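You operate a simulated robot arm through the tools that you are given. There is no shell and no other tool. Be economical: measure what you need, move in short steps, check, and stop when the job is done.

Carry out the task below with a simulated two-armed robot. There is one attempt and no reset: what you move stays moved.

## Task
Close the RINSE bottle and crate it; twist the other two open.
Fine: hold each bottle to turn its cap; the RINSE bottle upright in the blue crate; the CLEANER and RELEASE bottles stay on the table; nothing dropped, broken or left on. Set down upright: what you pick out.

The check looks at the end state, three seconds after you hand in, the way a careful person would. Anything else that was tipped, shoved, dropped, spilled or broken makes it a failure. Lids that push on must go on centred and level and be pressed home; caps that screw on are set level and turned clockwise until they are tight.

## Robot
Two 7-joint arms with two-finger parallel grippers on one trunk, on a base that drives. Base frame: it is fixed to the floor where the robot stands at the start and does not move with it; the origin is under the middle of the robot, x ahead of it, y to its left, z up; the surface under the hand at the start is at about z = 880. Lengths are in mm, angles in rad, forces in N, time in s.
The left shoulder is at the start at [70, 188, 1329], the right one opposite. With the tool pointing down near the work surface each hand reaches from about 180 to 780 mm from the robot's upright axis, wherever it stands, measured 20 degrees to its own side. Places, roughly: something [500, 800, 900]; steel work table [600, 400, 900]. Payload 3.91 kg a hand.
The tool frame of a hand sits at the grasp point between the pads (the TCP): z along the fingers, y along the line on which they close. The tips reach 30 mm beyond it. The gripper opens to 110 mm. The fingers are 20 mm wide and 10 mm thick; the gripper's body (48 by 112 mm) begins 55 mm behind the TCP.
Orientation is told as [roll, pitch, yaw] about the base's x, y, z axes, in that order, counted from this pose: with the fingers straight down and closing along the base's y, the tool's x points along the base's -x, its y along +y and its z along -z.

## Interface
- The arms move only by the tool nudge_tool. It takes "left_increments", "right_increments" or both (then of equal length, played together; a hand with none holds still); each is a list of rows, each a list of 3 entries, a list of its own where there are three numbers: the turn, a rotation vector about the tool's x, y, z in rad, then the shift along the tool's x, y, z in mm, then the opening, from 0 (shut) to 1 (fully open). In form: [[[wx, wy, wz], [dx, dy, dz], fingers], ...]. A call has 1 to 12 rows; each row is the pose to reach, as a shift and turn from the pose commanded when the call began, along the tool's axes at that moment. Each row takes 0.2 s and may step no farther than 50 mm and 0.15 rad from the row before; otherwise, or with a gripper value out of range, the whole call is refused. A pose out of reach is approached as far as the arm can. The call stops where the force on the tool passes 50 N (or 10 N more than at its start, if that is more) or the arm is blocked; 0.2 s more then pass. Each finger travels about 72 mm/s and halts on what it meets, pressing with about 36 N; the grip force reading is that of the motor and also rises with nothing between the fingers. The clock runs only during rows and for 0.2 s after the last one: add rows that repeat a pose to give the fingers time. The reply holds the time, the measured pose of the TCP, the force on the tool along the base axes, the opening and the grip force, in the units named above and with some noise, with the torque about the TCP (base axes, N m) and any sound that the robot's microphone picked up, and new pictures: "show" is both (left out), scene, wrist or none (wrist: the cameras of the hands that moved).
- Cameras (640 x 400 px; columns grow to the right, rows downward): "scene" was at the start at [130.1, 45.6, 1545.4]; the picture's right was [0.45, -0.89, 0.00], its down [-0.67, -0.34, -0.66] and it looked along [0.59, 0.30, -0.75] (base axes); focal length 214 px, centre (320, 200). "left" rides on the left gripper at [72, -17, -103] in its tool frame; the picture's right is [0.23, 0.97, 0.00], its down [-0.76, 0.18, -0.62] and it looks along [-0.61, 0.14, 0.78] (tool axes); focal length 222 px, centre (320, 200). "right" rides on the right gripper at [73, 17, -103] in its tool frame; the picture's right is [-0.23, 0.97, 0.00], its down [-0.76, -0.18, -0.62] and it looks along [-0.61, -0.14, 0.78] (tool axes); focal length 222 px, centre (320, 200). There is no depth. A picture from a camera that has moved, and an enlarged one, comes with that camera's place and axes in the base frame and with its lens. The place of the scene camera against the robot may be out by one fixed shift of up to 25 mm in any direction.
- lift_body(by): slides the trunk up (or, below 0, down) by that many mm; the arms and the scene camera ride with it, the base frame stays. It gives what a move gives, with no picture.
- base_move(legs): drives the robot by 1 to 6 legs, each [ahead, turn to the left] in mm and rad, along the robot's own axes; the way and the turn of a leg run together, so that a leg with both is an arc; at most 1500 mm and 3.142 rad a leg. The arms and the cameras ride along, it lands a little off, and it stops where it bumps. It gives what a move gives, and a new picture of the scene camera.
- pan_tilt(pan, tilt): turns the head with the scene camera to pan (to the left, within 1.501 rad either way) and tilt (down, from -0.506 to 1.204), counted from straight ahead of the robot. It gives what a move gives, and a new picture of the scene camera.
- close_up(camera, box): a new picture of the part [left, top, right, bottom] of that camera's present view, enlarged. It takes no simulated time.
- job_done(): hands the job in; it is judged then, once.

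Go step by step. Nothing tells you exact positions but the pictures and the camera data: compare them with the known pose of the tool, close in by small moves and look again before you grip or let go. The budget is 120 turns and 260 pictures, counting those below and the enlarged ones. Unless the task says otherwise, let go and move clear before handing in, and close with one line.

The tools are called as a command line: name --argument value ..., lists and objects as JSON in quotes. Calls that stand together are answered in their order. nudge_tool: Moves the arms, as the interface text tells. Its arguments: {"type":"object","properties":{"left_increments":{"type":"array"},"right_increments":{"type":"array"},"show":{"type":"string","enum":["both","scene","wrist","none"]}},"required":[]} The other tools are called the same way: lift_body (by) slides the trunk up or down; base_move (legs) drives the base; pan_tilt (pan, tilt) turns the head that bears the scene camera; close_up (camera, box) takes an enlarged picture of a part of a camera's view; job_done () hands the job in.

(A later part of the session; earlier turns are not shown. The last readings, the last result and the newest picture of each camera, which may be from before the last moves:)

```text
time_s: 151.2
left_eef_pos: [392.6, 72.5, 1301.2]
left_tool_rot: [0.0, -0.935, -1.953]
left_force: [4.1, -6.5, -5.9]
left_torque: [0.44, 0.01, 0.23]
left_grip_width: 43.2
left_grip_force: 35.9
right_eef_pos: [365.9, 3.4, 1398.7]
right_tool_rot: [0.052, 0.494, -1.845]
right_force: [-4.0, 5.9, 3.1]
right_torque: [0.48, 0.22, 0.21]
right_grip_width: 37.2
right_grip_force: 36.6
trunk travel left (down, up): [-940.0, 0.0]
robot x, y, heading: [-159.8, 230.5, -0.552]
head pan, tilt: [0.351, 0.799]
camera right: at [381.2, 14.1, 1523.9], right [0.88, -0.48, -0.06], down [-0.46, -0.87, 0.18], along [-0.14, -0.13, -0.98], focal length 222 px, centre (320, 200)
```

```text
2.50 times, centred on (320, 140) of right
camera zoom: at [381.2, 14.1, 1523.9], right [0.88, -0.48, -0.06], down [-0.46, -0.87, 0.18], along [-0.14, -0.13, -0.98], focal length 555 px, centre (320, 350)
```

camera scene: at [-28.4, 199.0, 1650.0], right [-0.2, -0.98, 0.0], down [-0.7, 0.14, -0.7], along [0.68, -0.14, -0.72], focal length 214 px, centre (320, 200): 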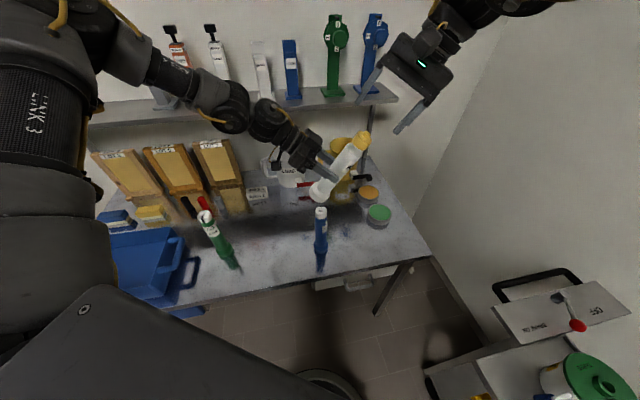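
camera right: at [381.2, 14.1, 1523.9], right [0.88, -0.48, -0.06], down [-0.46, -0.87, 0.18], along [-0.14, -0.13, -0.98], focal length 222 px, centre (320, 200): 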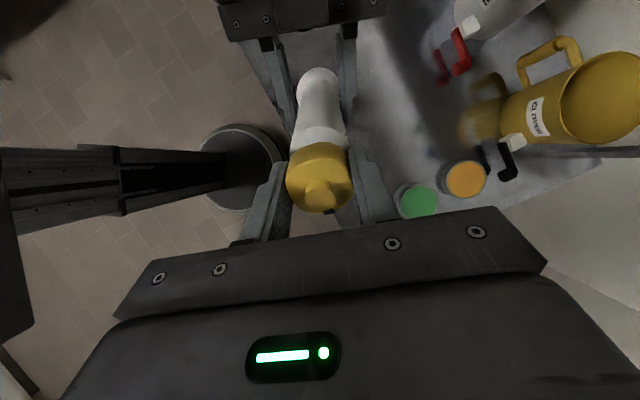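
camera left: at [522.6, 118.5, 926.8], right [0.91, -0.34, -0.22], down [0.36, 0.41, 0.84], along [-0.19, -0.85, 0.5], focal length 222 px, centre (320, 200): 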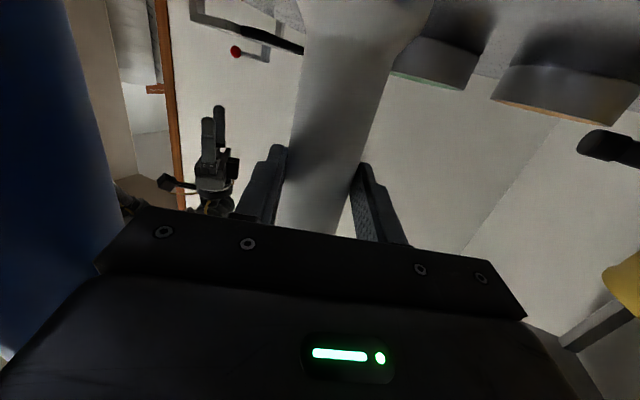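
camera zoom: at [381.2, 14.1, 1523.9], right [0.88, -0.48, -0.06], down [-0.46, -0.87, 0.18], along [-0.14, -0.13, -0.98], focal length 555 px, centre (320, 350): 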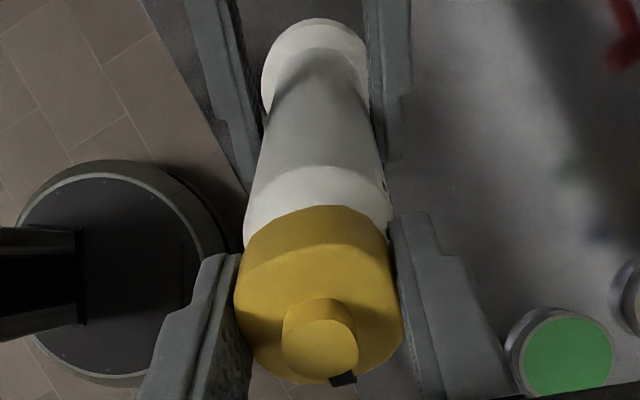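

No resistance yet after 1.3 rad. I continue in small steps and watch for the torque to rise.

nudge_tool --right_increments '[[[0, 0, 0.07], [0, 0, 0], 0.1], [[0, 0, 0.14], [0, 0, 0], 0.1], [[0, 0, 0.21], [0, 0, 0], 0.1], [[0, 0, 0.28], [0, 0, 0], 0.1], [[0, 0, 0.35], [0, 0, 0], 0.1]]' --show "wrist"

close_up --camera "right" --box '[250, 60, 390, 220]'

```text
time_s: 152.4
left_eef_pos: [393.0, 72.4, 1300.3]
left_tool_rot: [0.004, -0.937, -1.956]
left_force: [1.6, 0.0, -0.7]
left_torque: [0.04, 0.18, -0.34]
left_grip_width: 42.9
left_grip_force: 36.3
right_eef_pos: [365.0, 3.0, 1396.7]
right_tool_rot: [-0.135, 0.478, -2.244]
right_force: [-1.1, 0.2, -0.1]
right_torque: [-0.16, -0.02, 0.47]
right_grip_width: 37.0
right_grip_force: 36.3
trunk travel left (down, up): [-940.0, 0.0]
robot x, y, heading: [-158.6, 234.5, -0.555]
head pan, tilt: [0.351, 0.799]
camera right: at [401.2, -2.4, 1520.1], right [0.67, -0.71, -0.22], down [-0.68, -0.7, 0.22], along [-0.31, 0.0, -0.95], focal length 222 px, centre (320, 200)
```

right: 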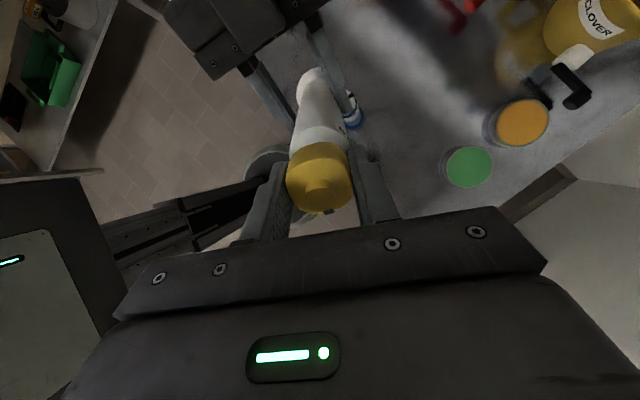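

```text
2.50 times, centred on (320, 140) of right
camera zoom: at [401.2, -2.4, 1520.1], right [0.67, -0.71, -0.22], down [-0.68, -0.7, 0.22], along [-0.31, 0.0, -0.95], focal length 555 px, centre (320, 350)
```

zoom: 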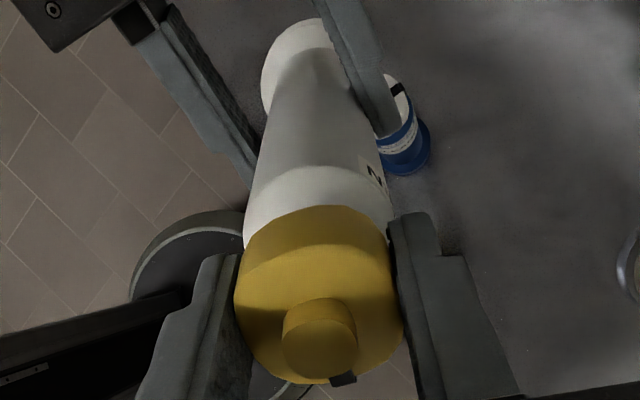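

The torque about the axis rose to about 0.45 N·m, so the cap has reached its stop after about 94°. I give it one slight extra turn to seat it.

nudge_tool --right_increments '[[[0, 0, 0.05], [0, 0, 0], 0.1], [[0, 0, 0.1], [0, 0, 0], 0.1], [[0, 0, 0.15], [0, 0, 0], 0.1]]' --show "wrist"

close_up --camera "right" --box '[250, 60, 390, 220]'

```text
time_s: 153.2
left_eef_pos: [391.8, 73.2, 1301.4]
left_tool_rot: [0.001, -0.935, -1.958]
left_force: [-0.2, -2.0, 0.0]
left_torque: [0.13, 0.27, -0.45]
left_grip_width: 42.8
left_grip_force: 36.1
right_eef_pos: [364.2, 4.5, 1398.9]
right_tool_rot: [-0.208, 0.452, -2.408]
right_force: [0.3, 1.1, 0.0]
right_torque: [-0.08, -0.23, 0.48]
right_grip_width: 37.5
right_grip_force: 36.2
trunk travel left (down, up): [-940.0, 0.0]
robot x, y, heading: [-158.8, 227.6, -0.549]
head pan, tilt: [0.351, 0.799]
camera right: at [408.0, -9.9, 1518.1], right [0.55, -0.78, -0.28], down [-0.75, -0.62, 0.25], along [-0.37, 0.07, -0.93], focal length 222 px, centre (320, 200)
```

right: 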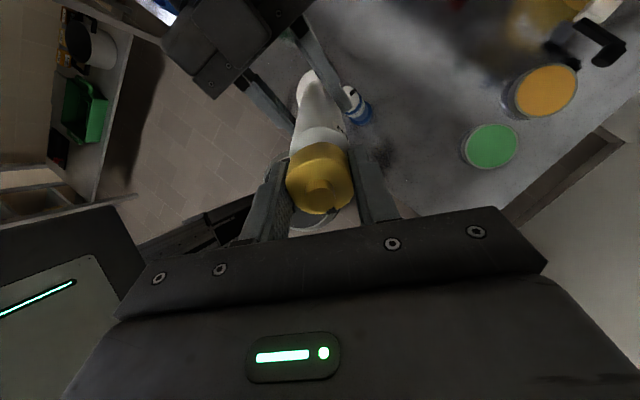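

```text
2.50 times, centred on (320, 140) of right
camera zoom: at [408.0, -9.9, 1518.1], right [0.55, -0.78, -0.28], down [-0.75, -0.62, 0.25], along [-0.37, 0.07, -0.93], focal length 555 px, centre (320, 350)
```

zoom: 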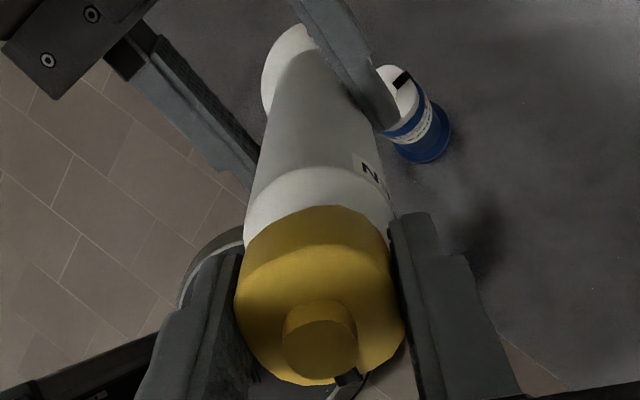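

close_up --camera "scene" --box '[300, 90, 420, 210]'

nudge_tool --right_increments '[[[0, 0, 0], [0, 0, 0], 0.3], [[0, 0, 0], [0, 0, 0], 0.55], [[0, 0, 0], [0, 0, 0], 0.65], [[0, 0, 0], [0, 0, -20], 0.65], [[0, 0, 0], [0, 0, -45], 0.65], [[0, 0, 0], [0, 0, -80], 0.8]]' --show "none"

close_up --camera "scene" --box '[320, 110, 400, 190]'

close_up --camera "right" --box '[250, 60, 390, 150]'

```text
3.33 times, centred on (360, 150) of scene
camera zoom: at [-28.2, 198.8, 1649.9], right [-0.2, -0.98, 0.0], down [-0.7, 0.14, -0.7], along [0.68, -0.14, -0.72], focal length 715 px, centre (187, 367)
```

zoom: 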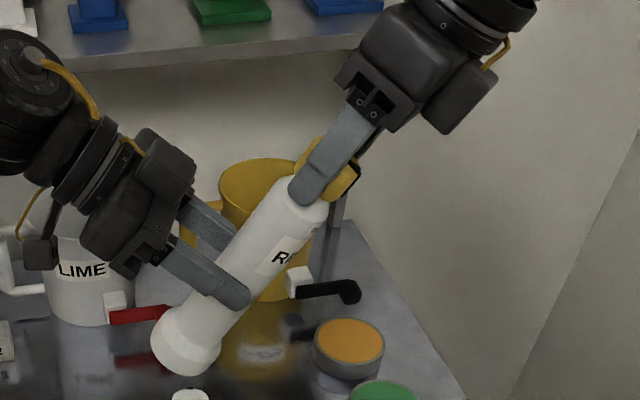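

```text
time_s: 154.6
left_eef_pos: [391.9, 73.5, 1302.2]
left_tool_rot: [0.004, -0.936, -1.956]
left_force: [-0.2, -0.6, -1.7]
left_torque: [0.05, -0.03, 0.02]
left_grip_width: 43.0
left_grip_force: 35.8
right_eef_pos: [349.7, -32.3, 1470.9]
right_tool_rot: [-0.207, 0.453, -2.406]
right_force: [0.6, -0.6, -0.1]
right_torque: [-0.01, -0.03, -0.01]
right_grip_width: 88.0
right_grip_force: 0.1
trunk travel left (down, up): [-940.0, 0.0]
robot x, y, heading: [-157.0, 228.1, -0.55]
head pan, tilt: [0.351, 0.799]
```

```text
5.00 times, centred on (360, 150) of scene
camera zoom: at [-29.4, 199.2, 1650.0], right [-0.2, -0.98, 0.0], down [-0.7, 0.14, -0.7], along [0.68, -0.14, -0.72], focal length 1072 px, centre (120, 450)
```

zoom: 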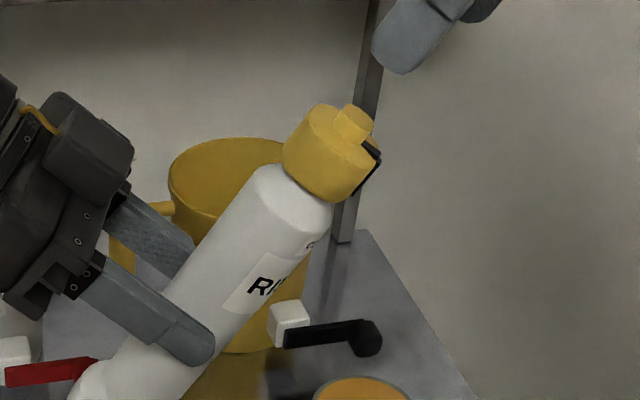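

```text
4.44 times, centred on (320, 105) of right
camera zoom: at [392.3, -46.5, 1590.9], right [0.55, -0.78, -0.28], down [-0.75, -0.62, 0.25], along [-0.37, 0.07, -0.93], focal length 987 px, centre (320, 622)
```

zoom: 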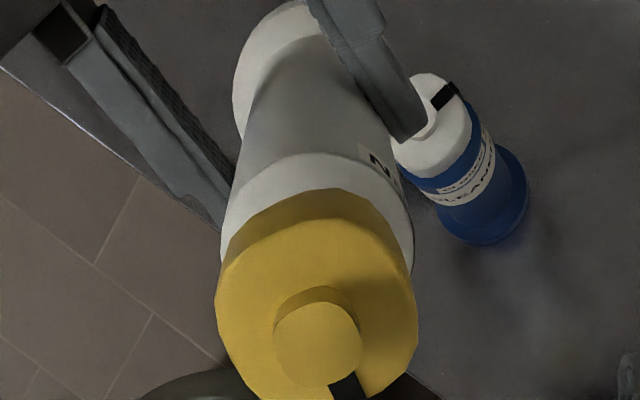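

The label has shifted slightly, so the bottle slipped a little in the left grip once the cap hit its stop. The mark now stands at CLOSED. RINSE is tight. I spin the right hand back and retreat, and set the bottle upright.

nudge_tool --right_increments '[[[0, 0, -0.145], [0, 0, -5], 0.8], [[0, 0, -0.29], [0, 0, -10], 0.8], [[0, 0, -0.435], [0, 0, -15], 0.8], [[0, 0, -0.58], [0, 0, -20], 0.8], [[0, 0, -0.725], [0, 0, -25], 0.8], [[0, 0, -0.87], [0, 0, -30], 0.8], [[0, 0, -1.015], [0, 0, -30], 0.8], [[0, 0, -1.16], [0, 0, -30], 0.8], [[0, 0, -1.305], [0, 0, -30], 0.8], [[0, 0, -1.45], [0, 0, -30], 0.8], [[0, 0, -1.595], [0, 0, -30], 0.8], [[0, 0, -1.74], [0, 0, -30], 0.8]]' --show "none"

nudge_tool --right_increments '[[[0.07, -0.012, 0], [15, -33, 5], 0.8], [[0.14, -0.024, 0], [31, -66, 10], 0.8], [[0.21, -0.036, 0], [46, -99, 10], 0.8], [[0.28, -0.05, 0], [62, -132, 10], 0.8], [[0.35, -0.062, 0], [78, -165, 10], 0.8], [[0.42, -0.074, 0], [93, -198, 10], 0.8], [[0.49, -0.086, 0], [108, -230, 10], 0.8]]' --left_increments '[[[0, 0, 0], [0, 0, 0], 0.1], [[0, 0, 0], [0, 0, 0], 0.1], [[0, -0.1, 0], [0, 0, 0], 0.1], [[0, -0.2, 0], [0, 0, 0], 0.1], [[0, -0.3, 0], [0, 0, 0], 0.1], [[0, -0.4, 0], [0, 0, 0], 0.1], [[0, -0.5, 0], [0, 0, 0], 0.1]]' --show "scene"

```text
time_s: 157.2
left_eef_pos: [394.2, 73.7, 1301.4]
left_tool_rot: [0.002, -0.936, -1.954]
left_force: [0.3, -0.6, -1.1]
left_torque: [0.02, -0.03, 0.0]
left_grip_width: 42.8
left_grip_force: 36.4
right_eef_pos: [345.9, -45.5, 1494.4]
right_tool_rot: [0.485, 0.107, -0.588]
right_force: [0.0, 0.2, -1.4]
right_torque: [0.02, 0.01, -0.03]
right_grip_width: 87.8
right_grip_force: 0.1
trunk travel left (down, up): [-940.0, 0.0]
robot x, y, heading: [-161.3, 229.9, -0.55]
head pan, tilt: [0.351, 0.799]
```

```text
time_s: 158.8
left_eef_pos: [393.5, 71.6, 1300.7]
left_tool_rot: [-0.001, -1.434, -1.953]
left_force: [-0.4, -0.9, -0.8]
left_torque: [0.05, -0.04, 0.01]
left_grip_width: 42.8
left_grip_force: 36.1
right_eef_pos: [133.5, -145.9, 1392.9]
right_tool_rot: [-0.008, 0.026, -0.611]
right_force: [0.3, 0.3, 0.3]
right_torque: [0.03, -0.03, -0.01]
right_grip_width: 88.0
right_grip_force: 0.0
trunk travel left (down, up): [-940.0, 0.0]
robot x, y, heading: [-161.7, 233.5, -0.557]
head pan, tilt: [0.351, 0.799]
camera scene: at [-28.4, 196.2, 1649.9], right [-0.2, -0.98, 0.0], down [-0.7, 0.15, -0.7], along [0.68, -0.14, -0.72], focal length 214 px, centre (320, 200)
```

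scene: 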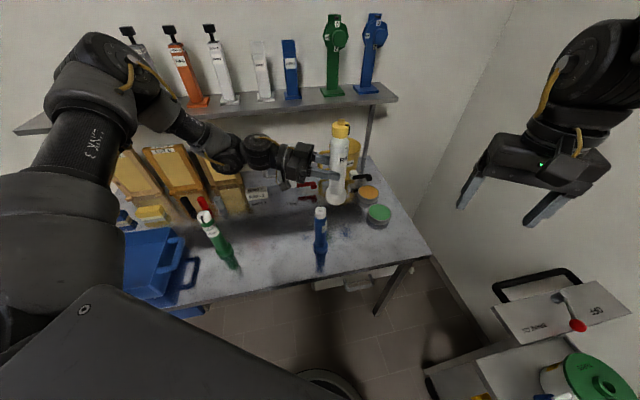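

RINSE is upright in the left hand. Now I drive along the table to the crate, arms high, and look at it.

base_move --legs '[[0, 2.01], [472, 0], [0, -1.454]]'

pan_tilt --pan 0.25 --tilt 0.9

```text
time_s: 170.0
left_eef_pos: [451.5, 862.9, 1301.8]
left_tool_rot: [0.007, -1.435, -1.405]
left_force: [0.0, 0.9, -1.3]
left_torque: [0.05, 0.04, -0.01]
left_grip_width: 42.7
left_grip_force: 36.4
right_eef_pos: [345.5, 542.7, 1393.3]
right_tool_rot: [-0.009, 0.026, -0.053]
right_force: [-0.4, 0.1, 0.6]
right_torque: [0.02, -0.01, -0.04]
right_grip_width: 88.0
right_grip_force: 0.2
trunk travel left (down, up): [-940.0, 0.0]
robot x, y, heading: [-102.4, 701.3, 0.004]
head pan, tilt: [0.351, 0.799]
camera scene: at [33.4, 743.1, 1649.9], right [0.35, -0.94, 0.0], down [-0.67, -0.25, -0.7], along [0.65, 0.24, -0.72], focal length 214 px, centre (320, 200)
```

scene: 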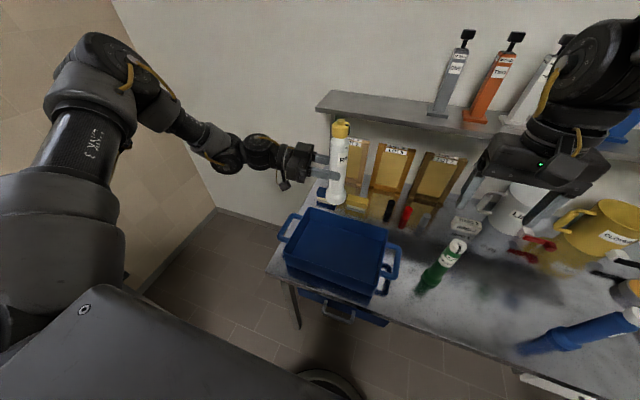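

```text
time_s: 170.7
left_eef_pos: [450.9, 861.0, 1301.8]
left_tool_rot: [0.008, -1.437, -1.403]
left_force: [0.1, -0.2, -1.5]
left_torque: [0.02, 0.01, 0.03]
left_grip_width: 43.1
left_grip_force: 36.1
right_eef_pos: [344.4, 542.2, 1392.0]
right_tool_rot: [-0.007, 0.028, -0.053]
right_force: [0.5, 0.1, -0.9]
right_torque: [0.02, -0.02, 0.0]
right_grip_width: 88.0
right_grip_force: 0.0
trunk travel left (down, up): [-940.0, 0.0]
robot x, y, heading: [-98.4, 700.2, 0.004]
head pan, tilt: [0.25, 0.901]
camera scene: at [30.9, 733.5, 1642.1], right [0.25, -0.97, 0.0], down [-0.76, -0.2, -0.62], along [0.6, 0.16, -0.78], focal length 214 px, centre (320, 200)
```

scene: 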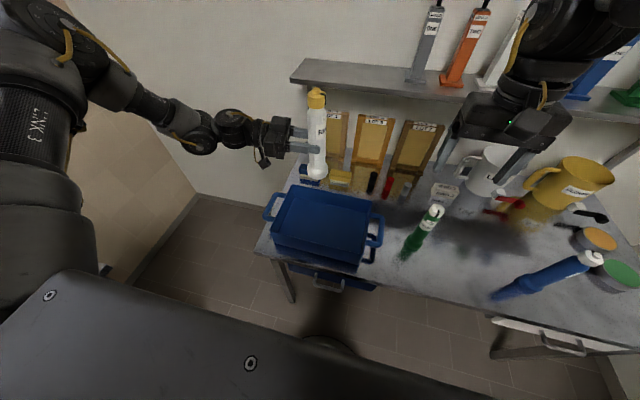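

close_up --camera "scene" --box '[240, 170, 400, 290]'

```text
3.33 times, centred on (320, 230) of scene
camera zoom: at [30.9, 733.5, 1642.1], right [0.25, -0.97, 0.0], down [-0.76, -0.2, -0.62], along [0.6, 0.16, -0.78], focal length 715 px, centre (320, 100)
```

zoom: 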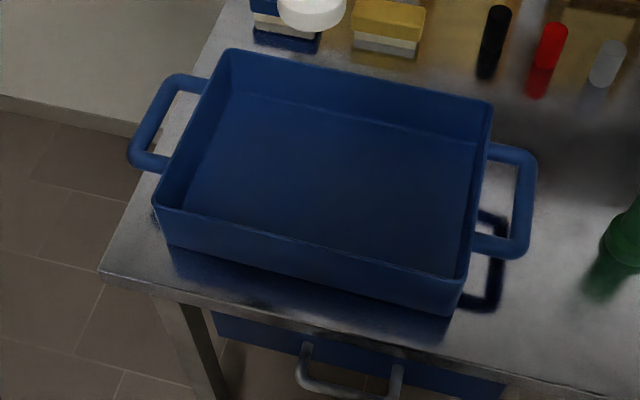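

The crate spans about x 344-577, y 654-996, its rim near z≈965. With the present low grip the hand would scrape the rim, so I'll re-grip RINSE about 50 mm higher. I drive to a free table spot near (390,240) for that.

base_move --legs '[[0, 1.453], [-607, 0], [0, -1.457]]'

lift_body --by -200

close_up --camera "scene" --box '[120, 80, 480, 320]'

```text
time_s: 181.2
left_eef_pos: [395.6, 275.6, 1301.0]
left_tool_rot: [0.006, -1.437, -1.379]
left_force: [0.0, -0.2, -3.0]
left_torque: [0.05, 0.03, 0.0]
left_grip_width: 42.9
left_grip_force: 35.8
right_eef_pos: [296.3, -44.9, 1393.4]
right_tool_rot: [-0.008, 0.025, -0.029]
right_force: [-1.3, 1.1, 0.2]
right_torque: [0.0, -0.02, -0.02]
right_grip_width: 87.9
right_grip_force: 0.0
trunk travel left (down, up): [-940.0, 0.0]
robot x, y, heading: [-153.6, 102.8, 0.03]
head pan, tilt: [0.25, 0.901]
camera scene: at [-21.8, 138.3, 1642.0], right [0.27, -0.96, 0.0], down [-0.75, -0.22, -0.62], along [0.6, 0.17, -0.78], focal length 214 px, centre (320, 200)
```

scene: 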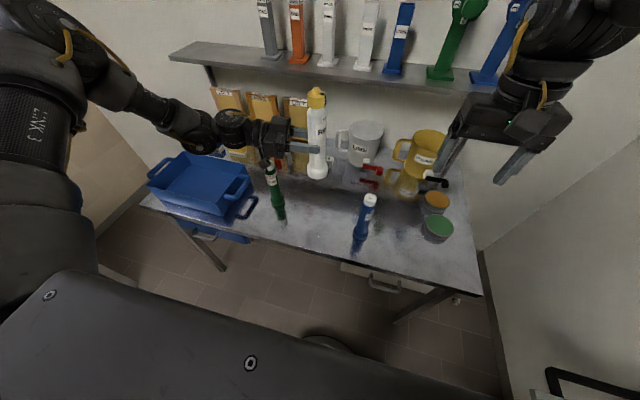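

```text
time_s: 183.4
left_eef_pos: [394.0, 276.9, 1101.8]
left_tool_rot: [0.008, -1.436, -1.38]
left_force: [0.3, 0.0, -1.3]
left_torque: [0.04, 0.0, -0.01]
left_grip_width: 42.9
left_grip_force: 36.2
right_eef_pos: [296.9, -44.9, 1191.5]
right_tool_rot: [-0.008, 0.026, -0.03]
right_force: [0.6, 0.2, 0.3]
right_torque: [0.03, -0.03, 0.04]
right_grip_width: 88.1
right_grip_force: 0.1
trunk travel left (down, up): [-740.0, 200.0]
robot x, y, heading: [-154.9, 107.2, 0.027]
head pan, tilt: [0.25, 0.901]
```

```text
1.67 times, centred on (300, 200) of scene
camera zoom: at [-22.0, 137.5, 1442.1], right [0.27, -0.96, 0.0], down [-0.75, -0.22, -0.62], along [0.6, 0.17, -0.78], focal length 358 px, centre (353, 200)
```

zoom: 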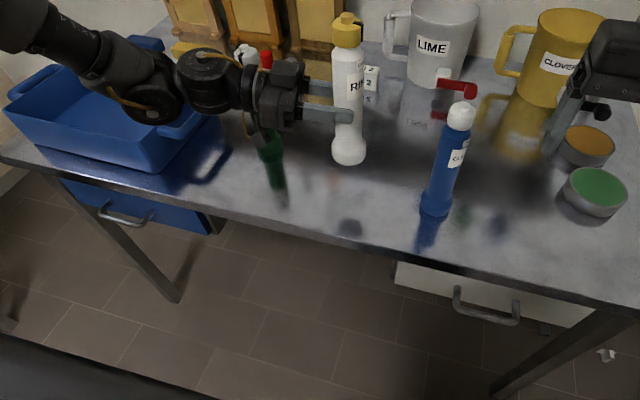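

Lateral clearance to RELEASE is about 120 mm. I lower until the bottle touches.

lift_body --by -112

lift_body --by -5

```text
time_s: 184.8
left_eef_pos: [394.2, 277.0, 990.2]
left_tool_rot: [0.009, -1.437, -1.381]
left_force: [0.3, -0.2, -2.2]
left_torque: [0.04, 0.02, 0.0]
left_grip_width: 43.1
left_grip_force: 36.3
right_eef_pos: [296.3, -45.7, 1080.9]
right_tool_rot: [-0.007, 0.026, -0.029]
right_force: [-0.5, 0.8, 0.6]
right_torque: [-0.04, 0.01, -0.02]
right_grip_width: 87.7
right_grip_force: 0.0
trunk travel left (down, up): [-628.0, 312.0]
robot x, y, heading: [-152.7, 103.8, 0.028]
head pan, tilt: [0.25, 0.901]
```

```text
time_s: 185.4
left_eef_pos: [394.5, 276.4, 985.2]
left_tool_rot: [0.025, -1.436, -1.397]
left_force: [2.0, 0.4, 4.6]
left_torque: [0.06, 0.03, 0.0]
left_grip_width: 43.0
left_grip_force: 36.2
right_eef_pos: [295.1, -46.2, 1075.3]
right_tool_rot: [-0.006, 0.026, -0.029]
right_force: [0.1, 0.1, -0.1]
right_torque: [0.01, -0.01, -0.01]
right_grip_width: 88.0
right_grip_force: 0.1
trunk travel left (down, up): [-623.0, 317.0]
robot x, y, heading: [-157.4, 106.8, 0.032]
head pan, tilt: [0.25, 0.901]
```

It touches. I open a little, raise the hand 50 mm and close again higher up.

nudge_tool --left_increments '[[[0, 0, 0], [0, 0, 0], 0.45], [[0, 0, 0], [0, 0, 0], 0.6], [[0, 0, 0], [0, 0, 0], 0.6]]' --show "none"

lift_body --by 50

nudge_tool --left_increments '[[[0, 0, 0], [0, 0, 0], 0.5], [[0, 0, 0], [0, 0, 0], 0.35], [[0, 0, 0], [0, 0, 0], 0.2], [[0, 0, 0], [0, 0, 0], 0.1], [[0, 0, 0], [0, 0, 0], 0.1]]' --show "both"

```text
time_s: 186.2
left_eef_pos: [394.4, 278.3, 985.5]
left_tool_rot: [0.007, -1.435, -1.378]
left_force: [0.4, 1.0, 0.3]
left_torque: [0.02, 0.0, 0.03]
left_grip_width: 65.9
left_grip_force: 0.0
right_eef_pos: [297.4, -46.1, 1075.1]
right_tool_rot: [-0.008, 0.027, -0.03]
right_force: [-0.9, -0.2, -0.3]
right_torque: [0.0, -0.02, -0.02]
right_grip_width: 87.9
right_grip_force: 0.0
trunk travel left (down, up): [-623.0, 317.0]
robot x, y, heading: [-152.6, 105.7, 0.03]
head pan, tilt: [0.25, 0.901]
```

```text
time_s: 187.1
left_eef_pos: [395.8, 277.1, 1034.6]
left_tool_rot: [0.005, -1.438, -1.377]
left_force: [0.3, 0.2, -0.8]
left_torque: [0.04, 0.05, 0.03]
left_grip_width: 66.2
left_grip_force: 0.0
right_eef_pos: [296.1, -45.3, 1124.3]
right_tool_rot: [-0.006, 0.027, -0.029]
right_force: [0.5, -0.1, 0.4]
right_torque: [-0.01, -0.01, -0.01]
right_grip_width: 87.9
right_grip_force: 0.1
trunk travel left (down, up): [-673.0, 267.0]
robot x, y, heading: [-156.5, 107.1, 0.027]
head pan, tilt: [0.25, 0.901]
```

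```text
time_s: 188.3
left_eef_pos: [394.0, 277.3, 1035.2]
left_tool_rot: [0.011, -1.436, -1.382]
left_force: [-0.5, -0.1, 0.6]
left_torque: [-0.06, 0.09, -0.03]
left_grip_width: 43.0
left_grip_force: 36.0
right_eef_pos: [297.0, -44.2, 1124.1]
right_tool_rot: [-0.007, 0.026, -0.029]
right_force: [-0.3, 0.2, 0.7]
right_torque: [-0.02, 0.01, 0.0]
right_grip_width: 87.9
right_grip_force: 0.2
trunk travel left (down, up): [-673.0, 267.0]
robot x, y, heading: [-154.2, 103.5, 0.03]
head pan, tilt: [0.25, 0.901]
camera scene: at [-22.3, 137.5, 1375.1], right [0.27, -0.96, 0.0], down [-0.75, -0.22, -0.62], along [0.6, 0.17, -0.78], focal length 214 px, centre (320, 200)
camera left: at [355.4, 383.7, 977.4], right [0.95, 0.22, -0.22], down [0.07, 0.54, 0.84], along [0.31, -0.81, 0.5], focal length 222 px, centre (320, 200)
```

scene: 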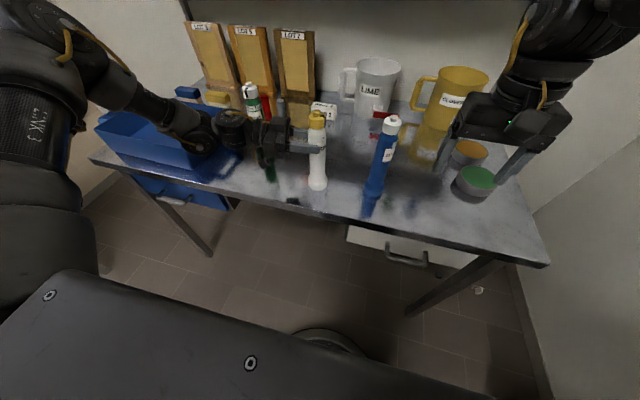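
left: 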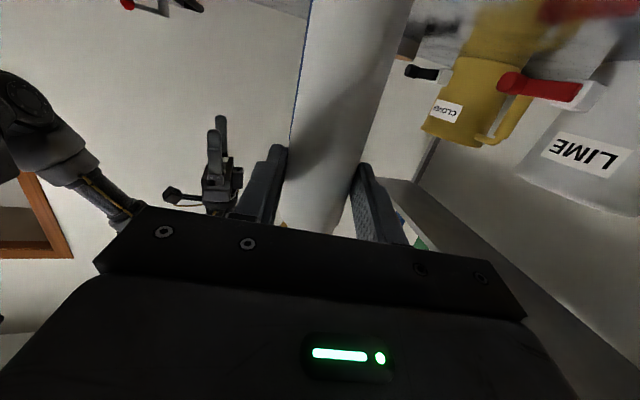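

Re-gripped at 153 mm above the base. I lift and drive back to the crate.

lift_body --by 265

base_move --legs '[[0, 1.446], [569, 0], [0, -1.476]]'

close_up --camera "scene" --box '[200, 60, 440, 300]'

```text
time_s: 191.0
left_eef_pos: [395.4, 276.6, 1299.5]
left_tool_rot: [0.007, -1.435, -1.378]
left_force: [-0.1, -0.2, -2.5]
left_torque: [0.06, 0.05, 0.0]
left_grip_width: 42.6
left_grip_force: 35.7
right_eef_pos: [296.3, -44.6, 1390.4]
right_tool_rot: [-0.008, 0.027, -0.028]
right_force: [-0.4, 0.6, -0.3]
right_torque: [0.01, -0.03, 0.0]
right_grip_width: 88.0
right_grip_force: 0.1
trunk travel left (down, up): [-938.0, 2.0]
robot x, y, heading: [-150.9, 106.3, 0.029]
head pan, tilt: [0.25, 0.901]
```

```text
time_s: 201.5
left_eef_pos: [443.8, 859.8, 1299.0]
left_tool_rot: [0.004, -1.436, -1.384]
left_force: [0.6, 1.6, -2.6]
left_torque: [0.01, 0.01, 0.02]
left_grip_width: 42.9
left_grip_force: 35.7
right_eef_pos: [344.1, 537.3, 1390.2]
right_tool_rot: [-0.009, 0.028, -0.034]
right_force: [0.6, -0.5, -0.9]
right_torque: [-0.01, -0.01, 0.01]
right_grip_width: 87.7
right_grip_force: 0.0
trunk travel left (down, up): [-938.0, 2.0]
robot x, y, heading: [-107.7, 691.5, 0.018]
head pan, tilt: [0.25, 0.901]
camera scene: at [26.4, 723.6, 1640.0], right [0.27, -0.96, 0.0], down [-0.76, -0.21, -0.62], along [0.6, 0.17, -0.78], focal length 214 px, centre (320, 200)
```

scene: 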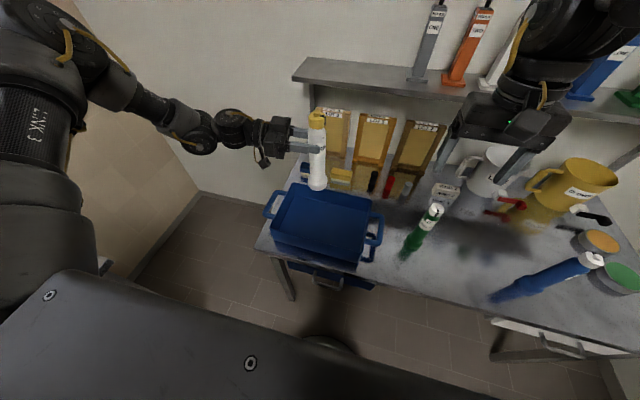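

```text
1.67 times, centred on (320, 180) of scene
camera zoom: at [26.4, 723.6, 1640.0], right [0.27, -0.96, 0.0], down [-0.76, -0.21, -0.62], along [0.6, 0.17, -0.78], focal length 358 px, centre (320, 233)
```

zoom: 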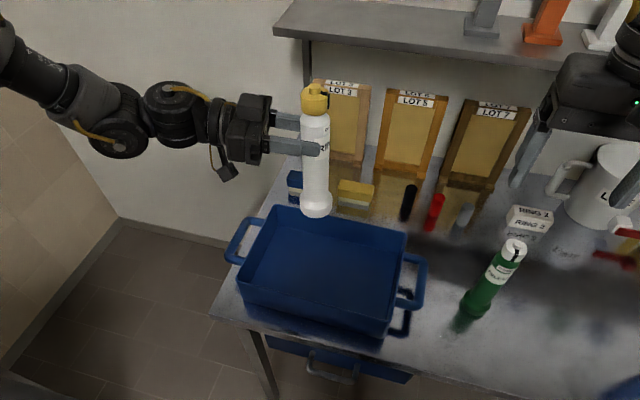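

The bottle will land near the crate's middle. I lower in stages.

lift_body --by -225

close_up --camera "scene" --box '[200, 60, 440, 300]'

```text
time_s: 203.9
left_eef_pos: [442.8, 859.0, 1074.9]
left_tool_rot: [0.006, -1.437, -1.384]
left_force: [1.0, -0.2, -2.0]
left_torque: [0.06, -0.02, 0.01]
left_grip_width: 42.8
left_grip_force: 35.7
right_eef_pos: [342.6, 536.6, 1165.7]
right_tool_rot: [-0.008, 0.026, -0.036]
right_force: [-0.5, -0.3, 0.7]
right_torque: [0.01, -0.01, -0.01]
right_grip_width: 88.1
right_grip_force: 0.1
trunk travel left (down, up): [-713.0, 227.0]
robot x, y, heading: [-106.3, 691.3, 0.017]
head pan, tilt: [0.25, 0.901]
```

```text
1.67 times, centred on (320, 180) of scene
camera zoom: at [26.2, 722.8, 1415.1], right [0.27, -0.96, 0.0], down [-0.76, -0.21, -0.62], along [0.6, 0.17, -0.78], focal length 358 px, centre (320, 233)
```

zoom: 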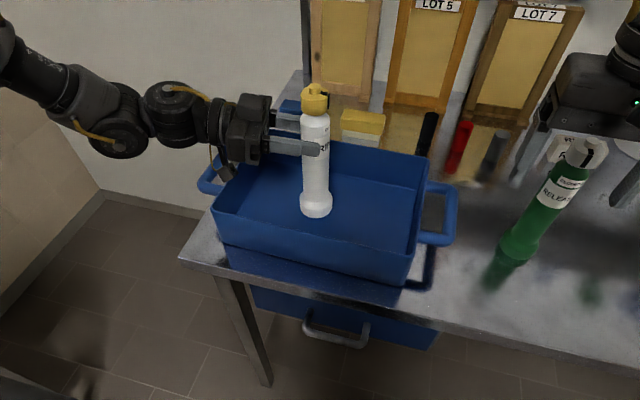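

lift_body --by -28

lift_body --by -4

```text
time_s: 204.6
left_eef_pos: [444.0, 859.0, 1045.5]
left_tool_rot: [0.008, -1.437, -1.385]
left_force: [0.4, 0.3, -2.5]
left_torque: [0.06, 0.02, 0.03]
left_grip_width: 42.9
left_grip_force: 35.8
right_eef_pos: [344.0, 537.3, 1137.5]
right_tool_rot: [-0.006, 0.026, -0.036]
right_force: [0.6, -0.1, -0.1]
right_torque: [0.0, -0.02, -0.03]
right_grip_width: 87.9
right_grip_force: 0.0
trunk travel left (down, up): [-685.0, 255.0]
robot x, y, heading: [-104.7, 689.6, 0.02]
head pan, tilt: [0.25, 0.901]
```

```text
time_s: 205.2
left_eef_pos: [444.5, 858.7, 1042.9]
left_tool_rot: [0.013, -1.437, -1.389]
left_force: [1.0, 0.0, -0.4]
left_torque: [0.02, -0.02, 0.02]
left_grip_width: 43.0
left_grip_force: 36.0
right_eef_pos: [343.0, 536.5, 1133.4]
right_tool_rot: [-0.007, 0.027, -0.036]
right_force: [0.1, 0.3, 0.7]
right_torque: [0.02, 0.04, 0.0]
right_grip_width: 88.0
right_grip_force: 0.0
trunk travel left (down, up): [-681.0, 259.0]
robot x, y, heading: [-103.3, 690.6, 0.021]
head pan, tilt: [0.25, 0.901]
```

Just touching; 2 mm more, then I open the hand and look.

lift_body --by -2

nudge_tool --left_increments '[[[0, 0, 0], [0, 0, 0], 0.42], [[0, 0, 0], [0, 0, 0], 0.5], [[0, 0, 0], [0, 0, 0], 0.65], [[0, 0, 0], [0, 0, 0], 0.85], [[0, 0, 0], [0, 0, -10], 0.9], [[0, 0, 0], [0, 0, -30], 0.9], [[0, 0, 0], [0, 0, -50], 0.9]]' --show "scene"

```text
time_s: 205.7
left_eef_pos: [442.8, 857.7, 1042.8]
left_tool_rot: [0.035, -1.439, -1.412]
left_force: [1.3, 3.5, 12.3]
left_torque: [0.37, 0.12, -0.03]
left_grip_width: 43.1
left_grip_force: 36.1
right_eef_pos: [343.1, 537.7, 1132.3]
right_tool_rot: [-0.008, 0.024, -0.035]
right_force: [-0.4, -0.7, 0.9]
right_torque: [0.01, 0.01, -0.02]
right_grip_width: 87.9
right_grip_force: 0.1
trunk travel left (down, up): [-679.0, 261.0]
robot x, y, heading: [-105.5, 691.3, 0.021]
head pan, tilt: [0.25, 0.901]
```

```text
time_s: 207.3
left_eef_pos: [435.1, 906.4, 1047.8]
left_tool_rot: [0.009, -1.436, -1.386]
left_force: [-0.4, -0.2, 0.4]
left_torque: [0.05, 0.07, 0.08]
left_grip_width: 99.0
left_grip_force: 0.2
right_eef_pos: [342.9, 536.8, 1131.5]
right_tool_rot: [-0.01, 0.026, -0.037]
right_force: [0.2, -0.4, -0.8]
right_torque: [0.02, 0.0, 0.04]
right_grip_width: 88.1
right_grip_force: 0.1
trunk travel left (down, up): [-679.0, 261.0]
robot x, y, heading: [-103.3, 690.2, 0.023]
head pan, tilt: [0.25, 0.901]
camera scene: at [25.6, 723.2, 1381.1], right [0.27, -0.96, 0.0], down [-0.75, -0.21, -0.62], along [0.6, 0.17, -0.78], focal length 214 px, centre (320, 200)
```

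scene: 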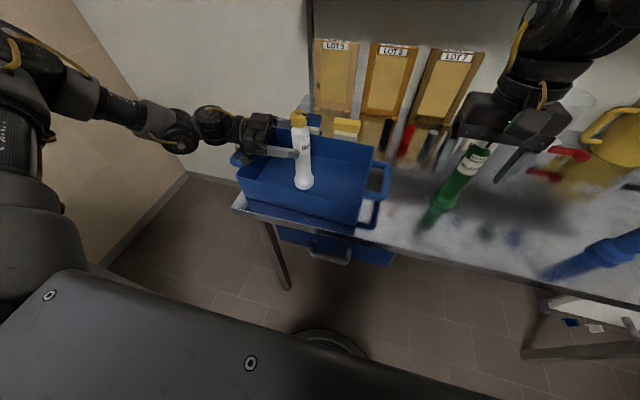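

RINSE stands closed in the crate. I raise the trunk, move the right hand further out, and drive to RELEASE with a heading that keeps the left arm clear of the crate and RINSE.

lift_body --by 260

nudge_tool --right_increments '[[[0, 0, 0], [0, -35, 0], 0.8], [[0, 0, 0], [0, -70, 0], 0.8], [[0, 0, 0], [0, -105, 0], 0.8], [[0, 0, 0], [0, -135, 0], 0.8]]' --show "none"

base_move --legs '[[0, 1.731], [-529, 0], [0, -1.454]]'

close_up --camera "left" --box '[120, 0, 520, 250]'

```text
time_s: 209.9
left_eef_pos: [434.6, 905.1, 1306.7]
left_tool_rot: [0.006, -1.437, -1.385]
left_force: [0.1, -0.3, 0.1]
left_torque: [0.01, 0.0, -0.03]
left_grip_width: 99.0
left_grip_force: 0.1
right_eef_pos: [343.4, 536.4, 1391.5]
right_tool_rot: [-0.007, 0.028, -0.036]
right_force: [1.1, 0.7, 0.3]
right_torque: [0.01, 0.01, 0.03]
right_grip_width: 88.0
right_grip_force: 0.0
trunk travel left (down, up): [-939.0, 1.0]
robot x, y, heading: [-107.2, 690.2, 0.025]
head pan, tilt: [0.25, 0.901]
```

```text
time_s: 210.9
left_eef_pos: [434.1, 905.9, 1306.7]
left_tool_rot: [0.009, -1.435, -1.388]
left_force: [-0.1, 0.3, -0.3]
left_torque: [-0.03, -0.02, -0.02]
left_grip_width: 99.1
left_grip_force: 0.0
right_eef_pos: [296.2, 476.7, 1376.4]
right_tool_rot: [-0.006, 0.024, -0.039]
right_force: [-0.3, 0.6, 0.0]
right_torque: [0.0, 0.02, -0.01]
right_grip_width: 88.1
right_grip_force: 0.1
right hand out of reach, approached as far as the arm can: row 1, 2, 3, 4
trunk travel left (down, up): [-939.0, 1.0]
robot x, y, heading: [-108.4, 693.4, 0.022]
head pan, tilt: [0.25, 0.901]
```

```text
time_s: 221.7
left_eef_pos: [435.5, 517.2, 1307.8]
left_tool_rot: [0.008, -1.436, -1.104]
left_force: [0.4, 0.2, -0.1]
left_torque: [0.0, 0.0, -0.01]
left_grip_width: 99.0
left_grip_force: 0.1
right_eef_pos: [423.3, 69.4, 1376.3]
right_tool_rot: [-0.009, 0.025, 0.246]
right_force: [-0.2, 0.4, -0.2]
right_torque: [0.0, -0.03, 0.0]
right_grip_width: 88.0
right_grip_force: 0.1
trunk travel left (down, up): [-939.0, 1.0]
robot x, y, heading: [-25.7, 155.5, 0.299]
head pan, tilt: [0.25, 0.901]
camera scene: at [97.4, 225.9, 1641.1], right [0.53, -0.85, 0.0], down [-0.67, -0.41, -0.62], along [0.53, 0.33, -0.78], focal length 214 px, centre (320, 200)
```

scene: 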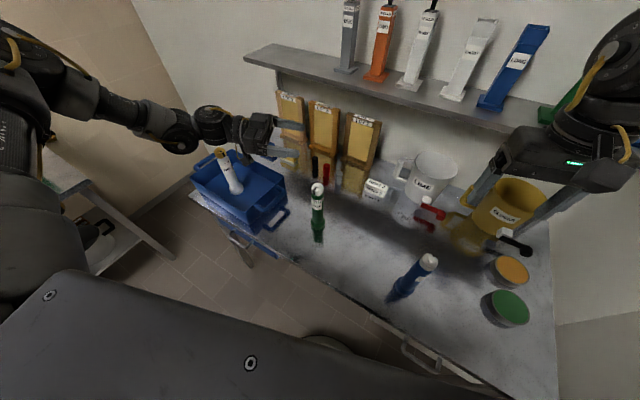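

```text
1.60 times, centred on (320, 125) of left
camera zoom: at [369.4, 610.1, 1249.9], right [0.85, 0.47, -0.22], down [-0.08, 0.54, 0.84], along [0.52, -0.7, 0.5], focal length 355 px, centre (320, 320)
```

zoom: 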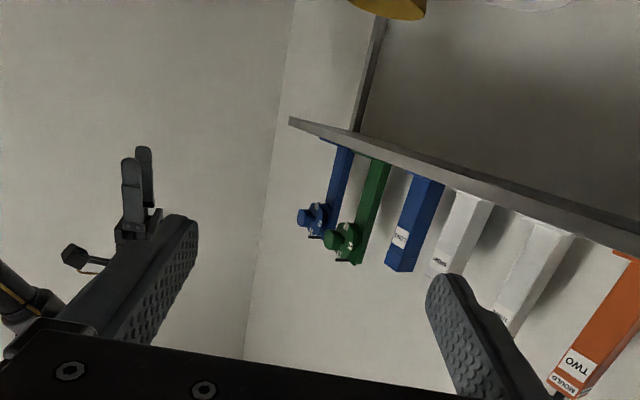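

The right hand is above CLEANER, so I raise it 110 mm first. Then I lower to just above RELEASE and measure it.

nudge_tool --right_increments '[[[0, 0, 0], [0, 0, -30], 0.8], [[0, 0, 0], [0, 0, -60], 0.8], [[0, 0, 0], [0, 0, -90], 0.8], [[0, 0, 0], [0, 0, -110], 0.8]]' --show "none"

lift_body --by -150

close_up --camera "left" --box '[120, 0, 520, 250]'

close_up --camera "scene" --box '[160, 80, 480, 300]'

```text
time_s: 222.7
left_eef_pos: [437.3, 518.7, 1307.8]
left_tool_rot: [0.006, -1.437, -1.104]
left_force: [0.4, 0.4, 0.0]
left_torque: [0.0, 0.01, -0.02]
left_grip_width: 99.1
left_grip_force: 0.0
right_eef_pos: [407.3, 87.8, 1468.7]
right_tool_rot: [-0.007, 0.024, 0.241]
right_force: [0.5, -0.6, 0.3]
right_torque: [-0.01, -0.02, 0.01]
right_grip_width: 88.1
right_grip_force: 0.1
right hand out of reach, approached as far as the arm can: row 1, 2, 3, 4
trunk travel left (down, up): [-939.0, 1.0]
robot x, y, heading: [-24.2, 156.7, 0.3]
head pan, tilt: [0.25, 0.901]
```

```text
time_s: 224.4
left_eef_pos: [436.3, 516.7, 1157.6]
left_tool_rot: [0.009, -1.437, -1.104]
left_force: [0.1, 0.0, 0.2]
left_torque: [0.05, -0.02, -0.03]
left_grip_width: 99.3
left_grip_force: 0.1
right_eef_pos: [406.4, 88.6, 1318.3]
right_tool_rot: [-0.007, 0.026, 0.241]
right_force: [-0.1, 0.5, 0.4]
right_torque: [0.01, -0.02, -0.02]
right_grip_width: 88.1
right_grip_force: 0.0
trunk travel left (down, up): [-789.0, 151.0]
robot x, y, heading: [-22.7, 158.9, 0.305]
head pan, tilt: [0.25, 0.901]
```

```text
1.60 times, centred on (320, 125) of left
camera zoom: at [369.5, 609.6, 1100.1], right [0.85, 0.47, -0.22], down [-0.08, 0.54, 0.84], along [0.52, -0.7, 0.5], focal length 355 px, centre (320, 320)
```

zoom: 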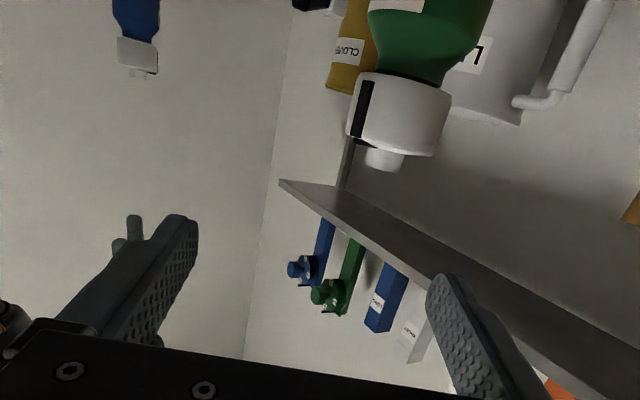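

```text
1.82 times, centred on (320, 190) of scene
camera zoom: at [97.5, 225.2, 1491.1], right [0.53, -0.85, 0.0], down [-0.67, -0.41, -0.62], along [0.53, 0.33, -0.78], focal length 390 px, centre (320, 218)
```

zoom: 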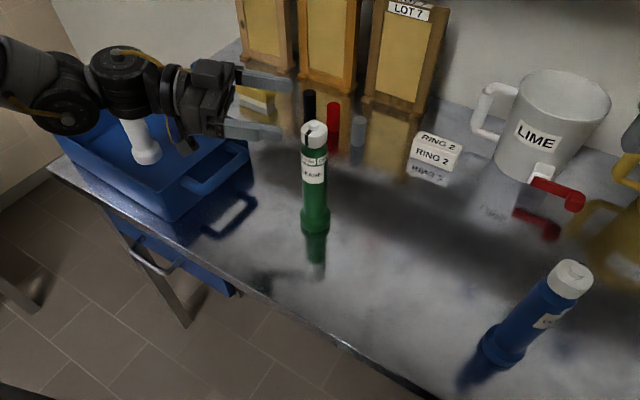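

RELEASE is about 18 mm toward the tool's +y. I shift by that and lower to grip height beside it.

nudge_tool --left_increments '[[[0, 0, 0], [0, 9, 0], 0.9], [[0, 0, 0], [0, 18, 0], 0.9], [[0, 0, 0], [0, 18, 0], 0.9]]' --show "none"

lift_body --by -122

close_up --camera "left" --box '[120, 0, 520, 250]'

close_up --camera "scene" --box '[160, 80, 480, 300]'

```text
time_s: 225.2
left_eef_pos: [451.1, 525.9, 1157.2]
left_tool_rot: [0.007, -1.437, -1.105]
left_force: [0.2, 0.8, 0.2]
left_torque: [-0.02, -0.02, -0.01]
left_grip_width: 99.1
left_grip_force: 0.0
right_eef_pos: [406.9, 87.9, 1318.6]
right_tool_rot: [-0.007, 0.024, 0.24]
right_force: [0.0, -0.1, 0.7]
right_torque: [0.01, -0.01, 0.03]
right_grip_width: 88.0
right_grip_force: 0.0
trunk travel left (down, up): [-789.0, 151.0]
robot x, y, heading: [-26.1, 160.1, 0.302]
head pan, tilt: [0.25, 0.901]
```

```text
time_s: 226.7
left_eef_pos: [451.6, 525.9, 1034.9]
left_tool_rot: [0.008, -1.435, -1.103]
left_force: [-0.4, 0.1, -0.6]
left_torque: [0.01, -0.03, -0.02]
left_grip_width: 98.8
left_grip_force: 0.1
right_eef_pos: [406.9, 87.2, 1197.0]
right_tool_rot: [-0.007, 0.026, 0.241]
right_force: [-0.3, 0.0, 0.0]
right_torque: [-0.02, 0.02, -0.03]
right_grip_width: 88.2
right_grip_force: 0.1
trunk travel left (down, up): [-667.0, 273.0]
robot x, y, heading: [-24.6, 159.5, 0.304]
head pan, tilt: [0.25, 0.901]
```

```text
1.60 times, centred on (320, 125) of left
camera zoom: at [384.7, 617.7, 978.0], right [0.85, 0.47, -0.22], down [-0.08, 0.54, 0.84], along [0.52, -0.7, 0.5], focal length 355 px, centre (320, 320)
```

zoom: 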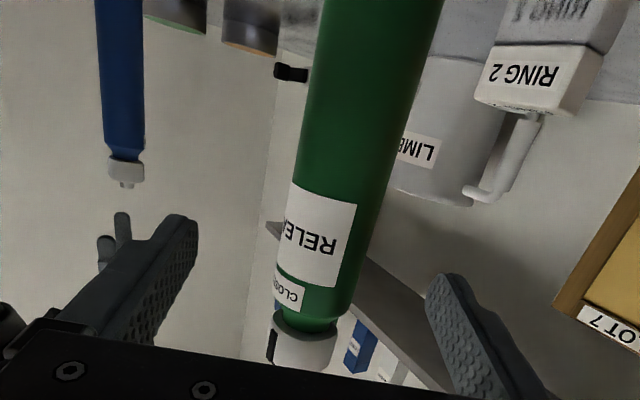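

```text
1.82 times, centred on (320, 190) of scene
camera zoom: at [97.5, 225.2, 1369.1], right [0.53, -0.85, 0.0], down [-0.67, -0.41, -0.62], along [0.53, 0.33, -0.78], focal length 390 px, centre (320, 218)
```

zoom: 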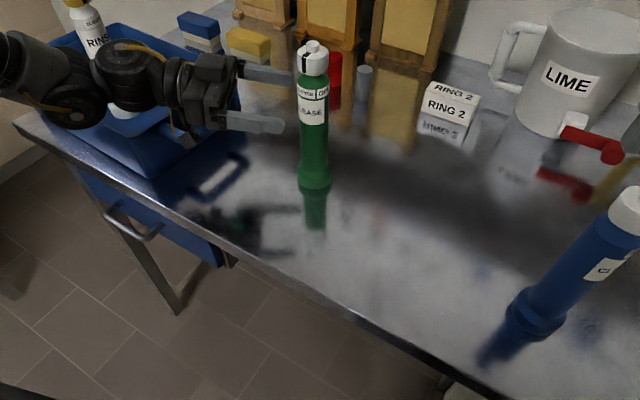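

RELEASE is centred between the fingers. I advance 40 mm and close.

nudge_tool --left_increments '[[[0, 0, 0], [0, 2, 14], 0.9], [[0, 0, 0], [0, 4, 28], 0.8], [[0, 0, 0], [0, 5, 40], 0.7], [[0, 0, 0], [0, 5, 40], 0.55], [[0, 0, 0], [0, 5, 40], 0.4], [[0, 0, 0], [0, 5, 40], 0.25], [[0, 0, 0], [0, 5, 40], 0.1], [[0, 0, 0], [0, 5, 40], 0.1]]' --show "both"

```text
time_s: 228.5
left_eef_pos: [472.4, 492.3, 1032.7]
left_tool_rot: [0.005, -1.434, -1.1]
left_force: [-0.5, 0.5, -0.8]
left_torque: [0.02, 0.04, -0.03]
left_grip_width: 42.8
left_grip_force: 36.2
left hand out of reach, approached as far as the arm can: row 3, 4, 5, 6, 7, 8
right_eef_pos: [407.8, 89.0, 1197.1]
right_tool_rot: [-0.007, 0.025, 0.239]
right_force: [-1.3, 0.4, -0.9]
right_torque: [0.0, -0.01, 0.0]
right_grip_width: 88.1
right_grip_force: 0.1
trunk travel left (down, up): [-667.0, 273.0]
robot x, y, heading: [-24.7, 159.5, 0.301]
head pan, tilt: [0.25, 0.901]
camera scene: at [97.8, 225.4, 1369.0], right [0.53, -0.85, 0.0], down [-0.67, -0.41, -0.62], along [0.53, 0.33, -0.78], focal length 214 px, centre (320, 200)
camera left: at [405.1, 584.4, 975.5], right [0.85, 0.47, -0.22], down [-0.08, 0.54, 0.84], along [0.52, -0.7, 0.49], focal length 222 px, centre (320, 200)
```

scene: 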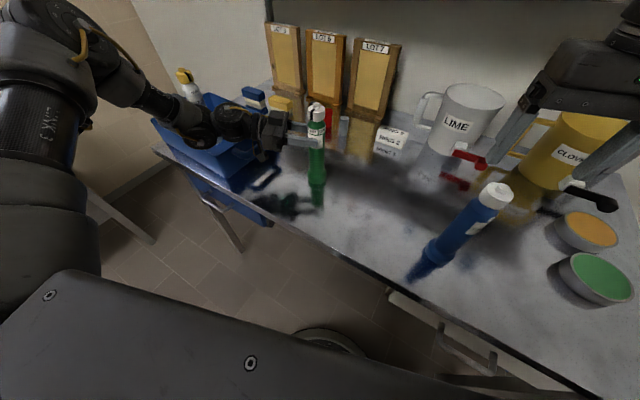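
left: 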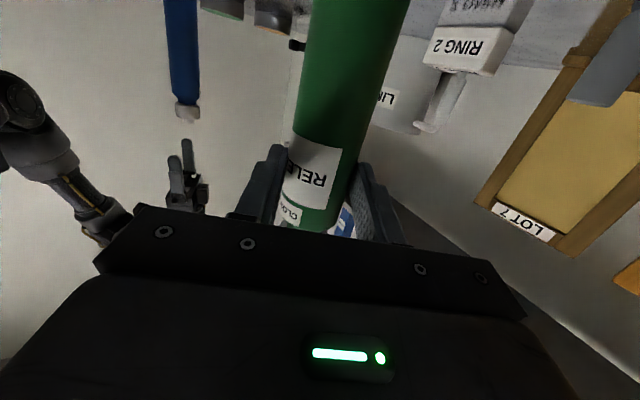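

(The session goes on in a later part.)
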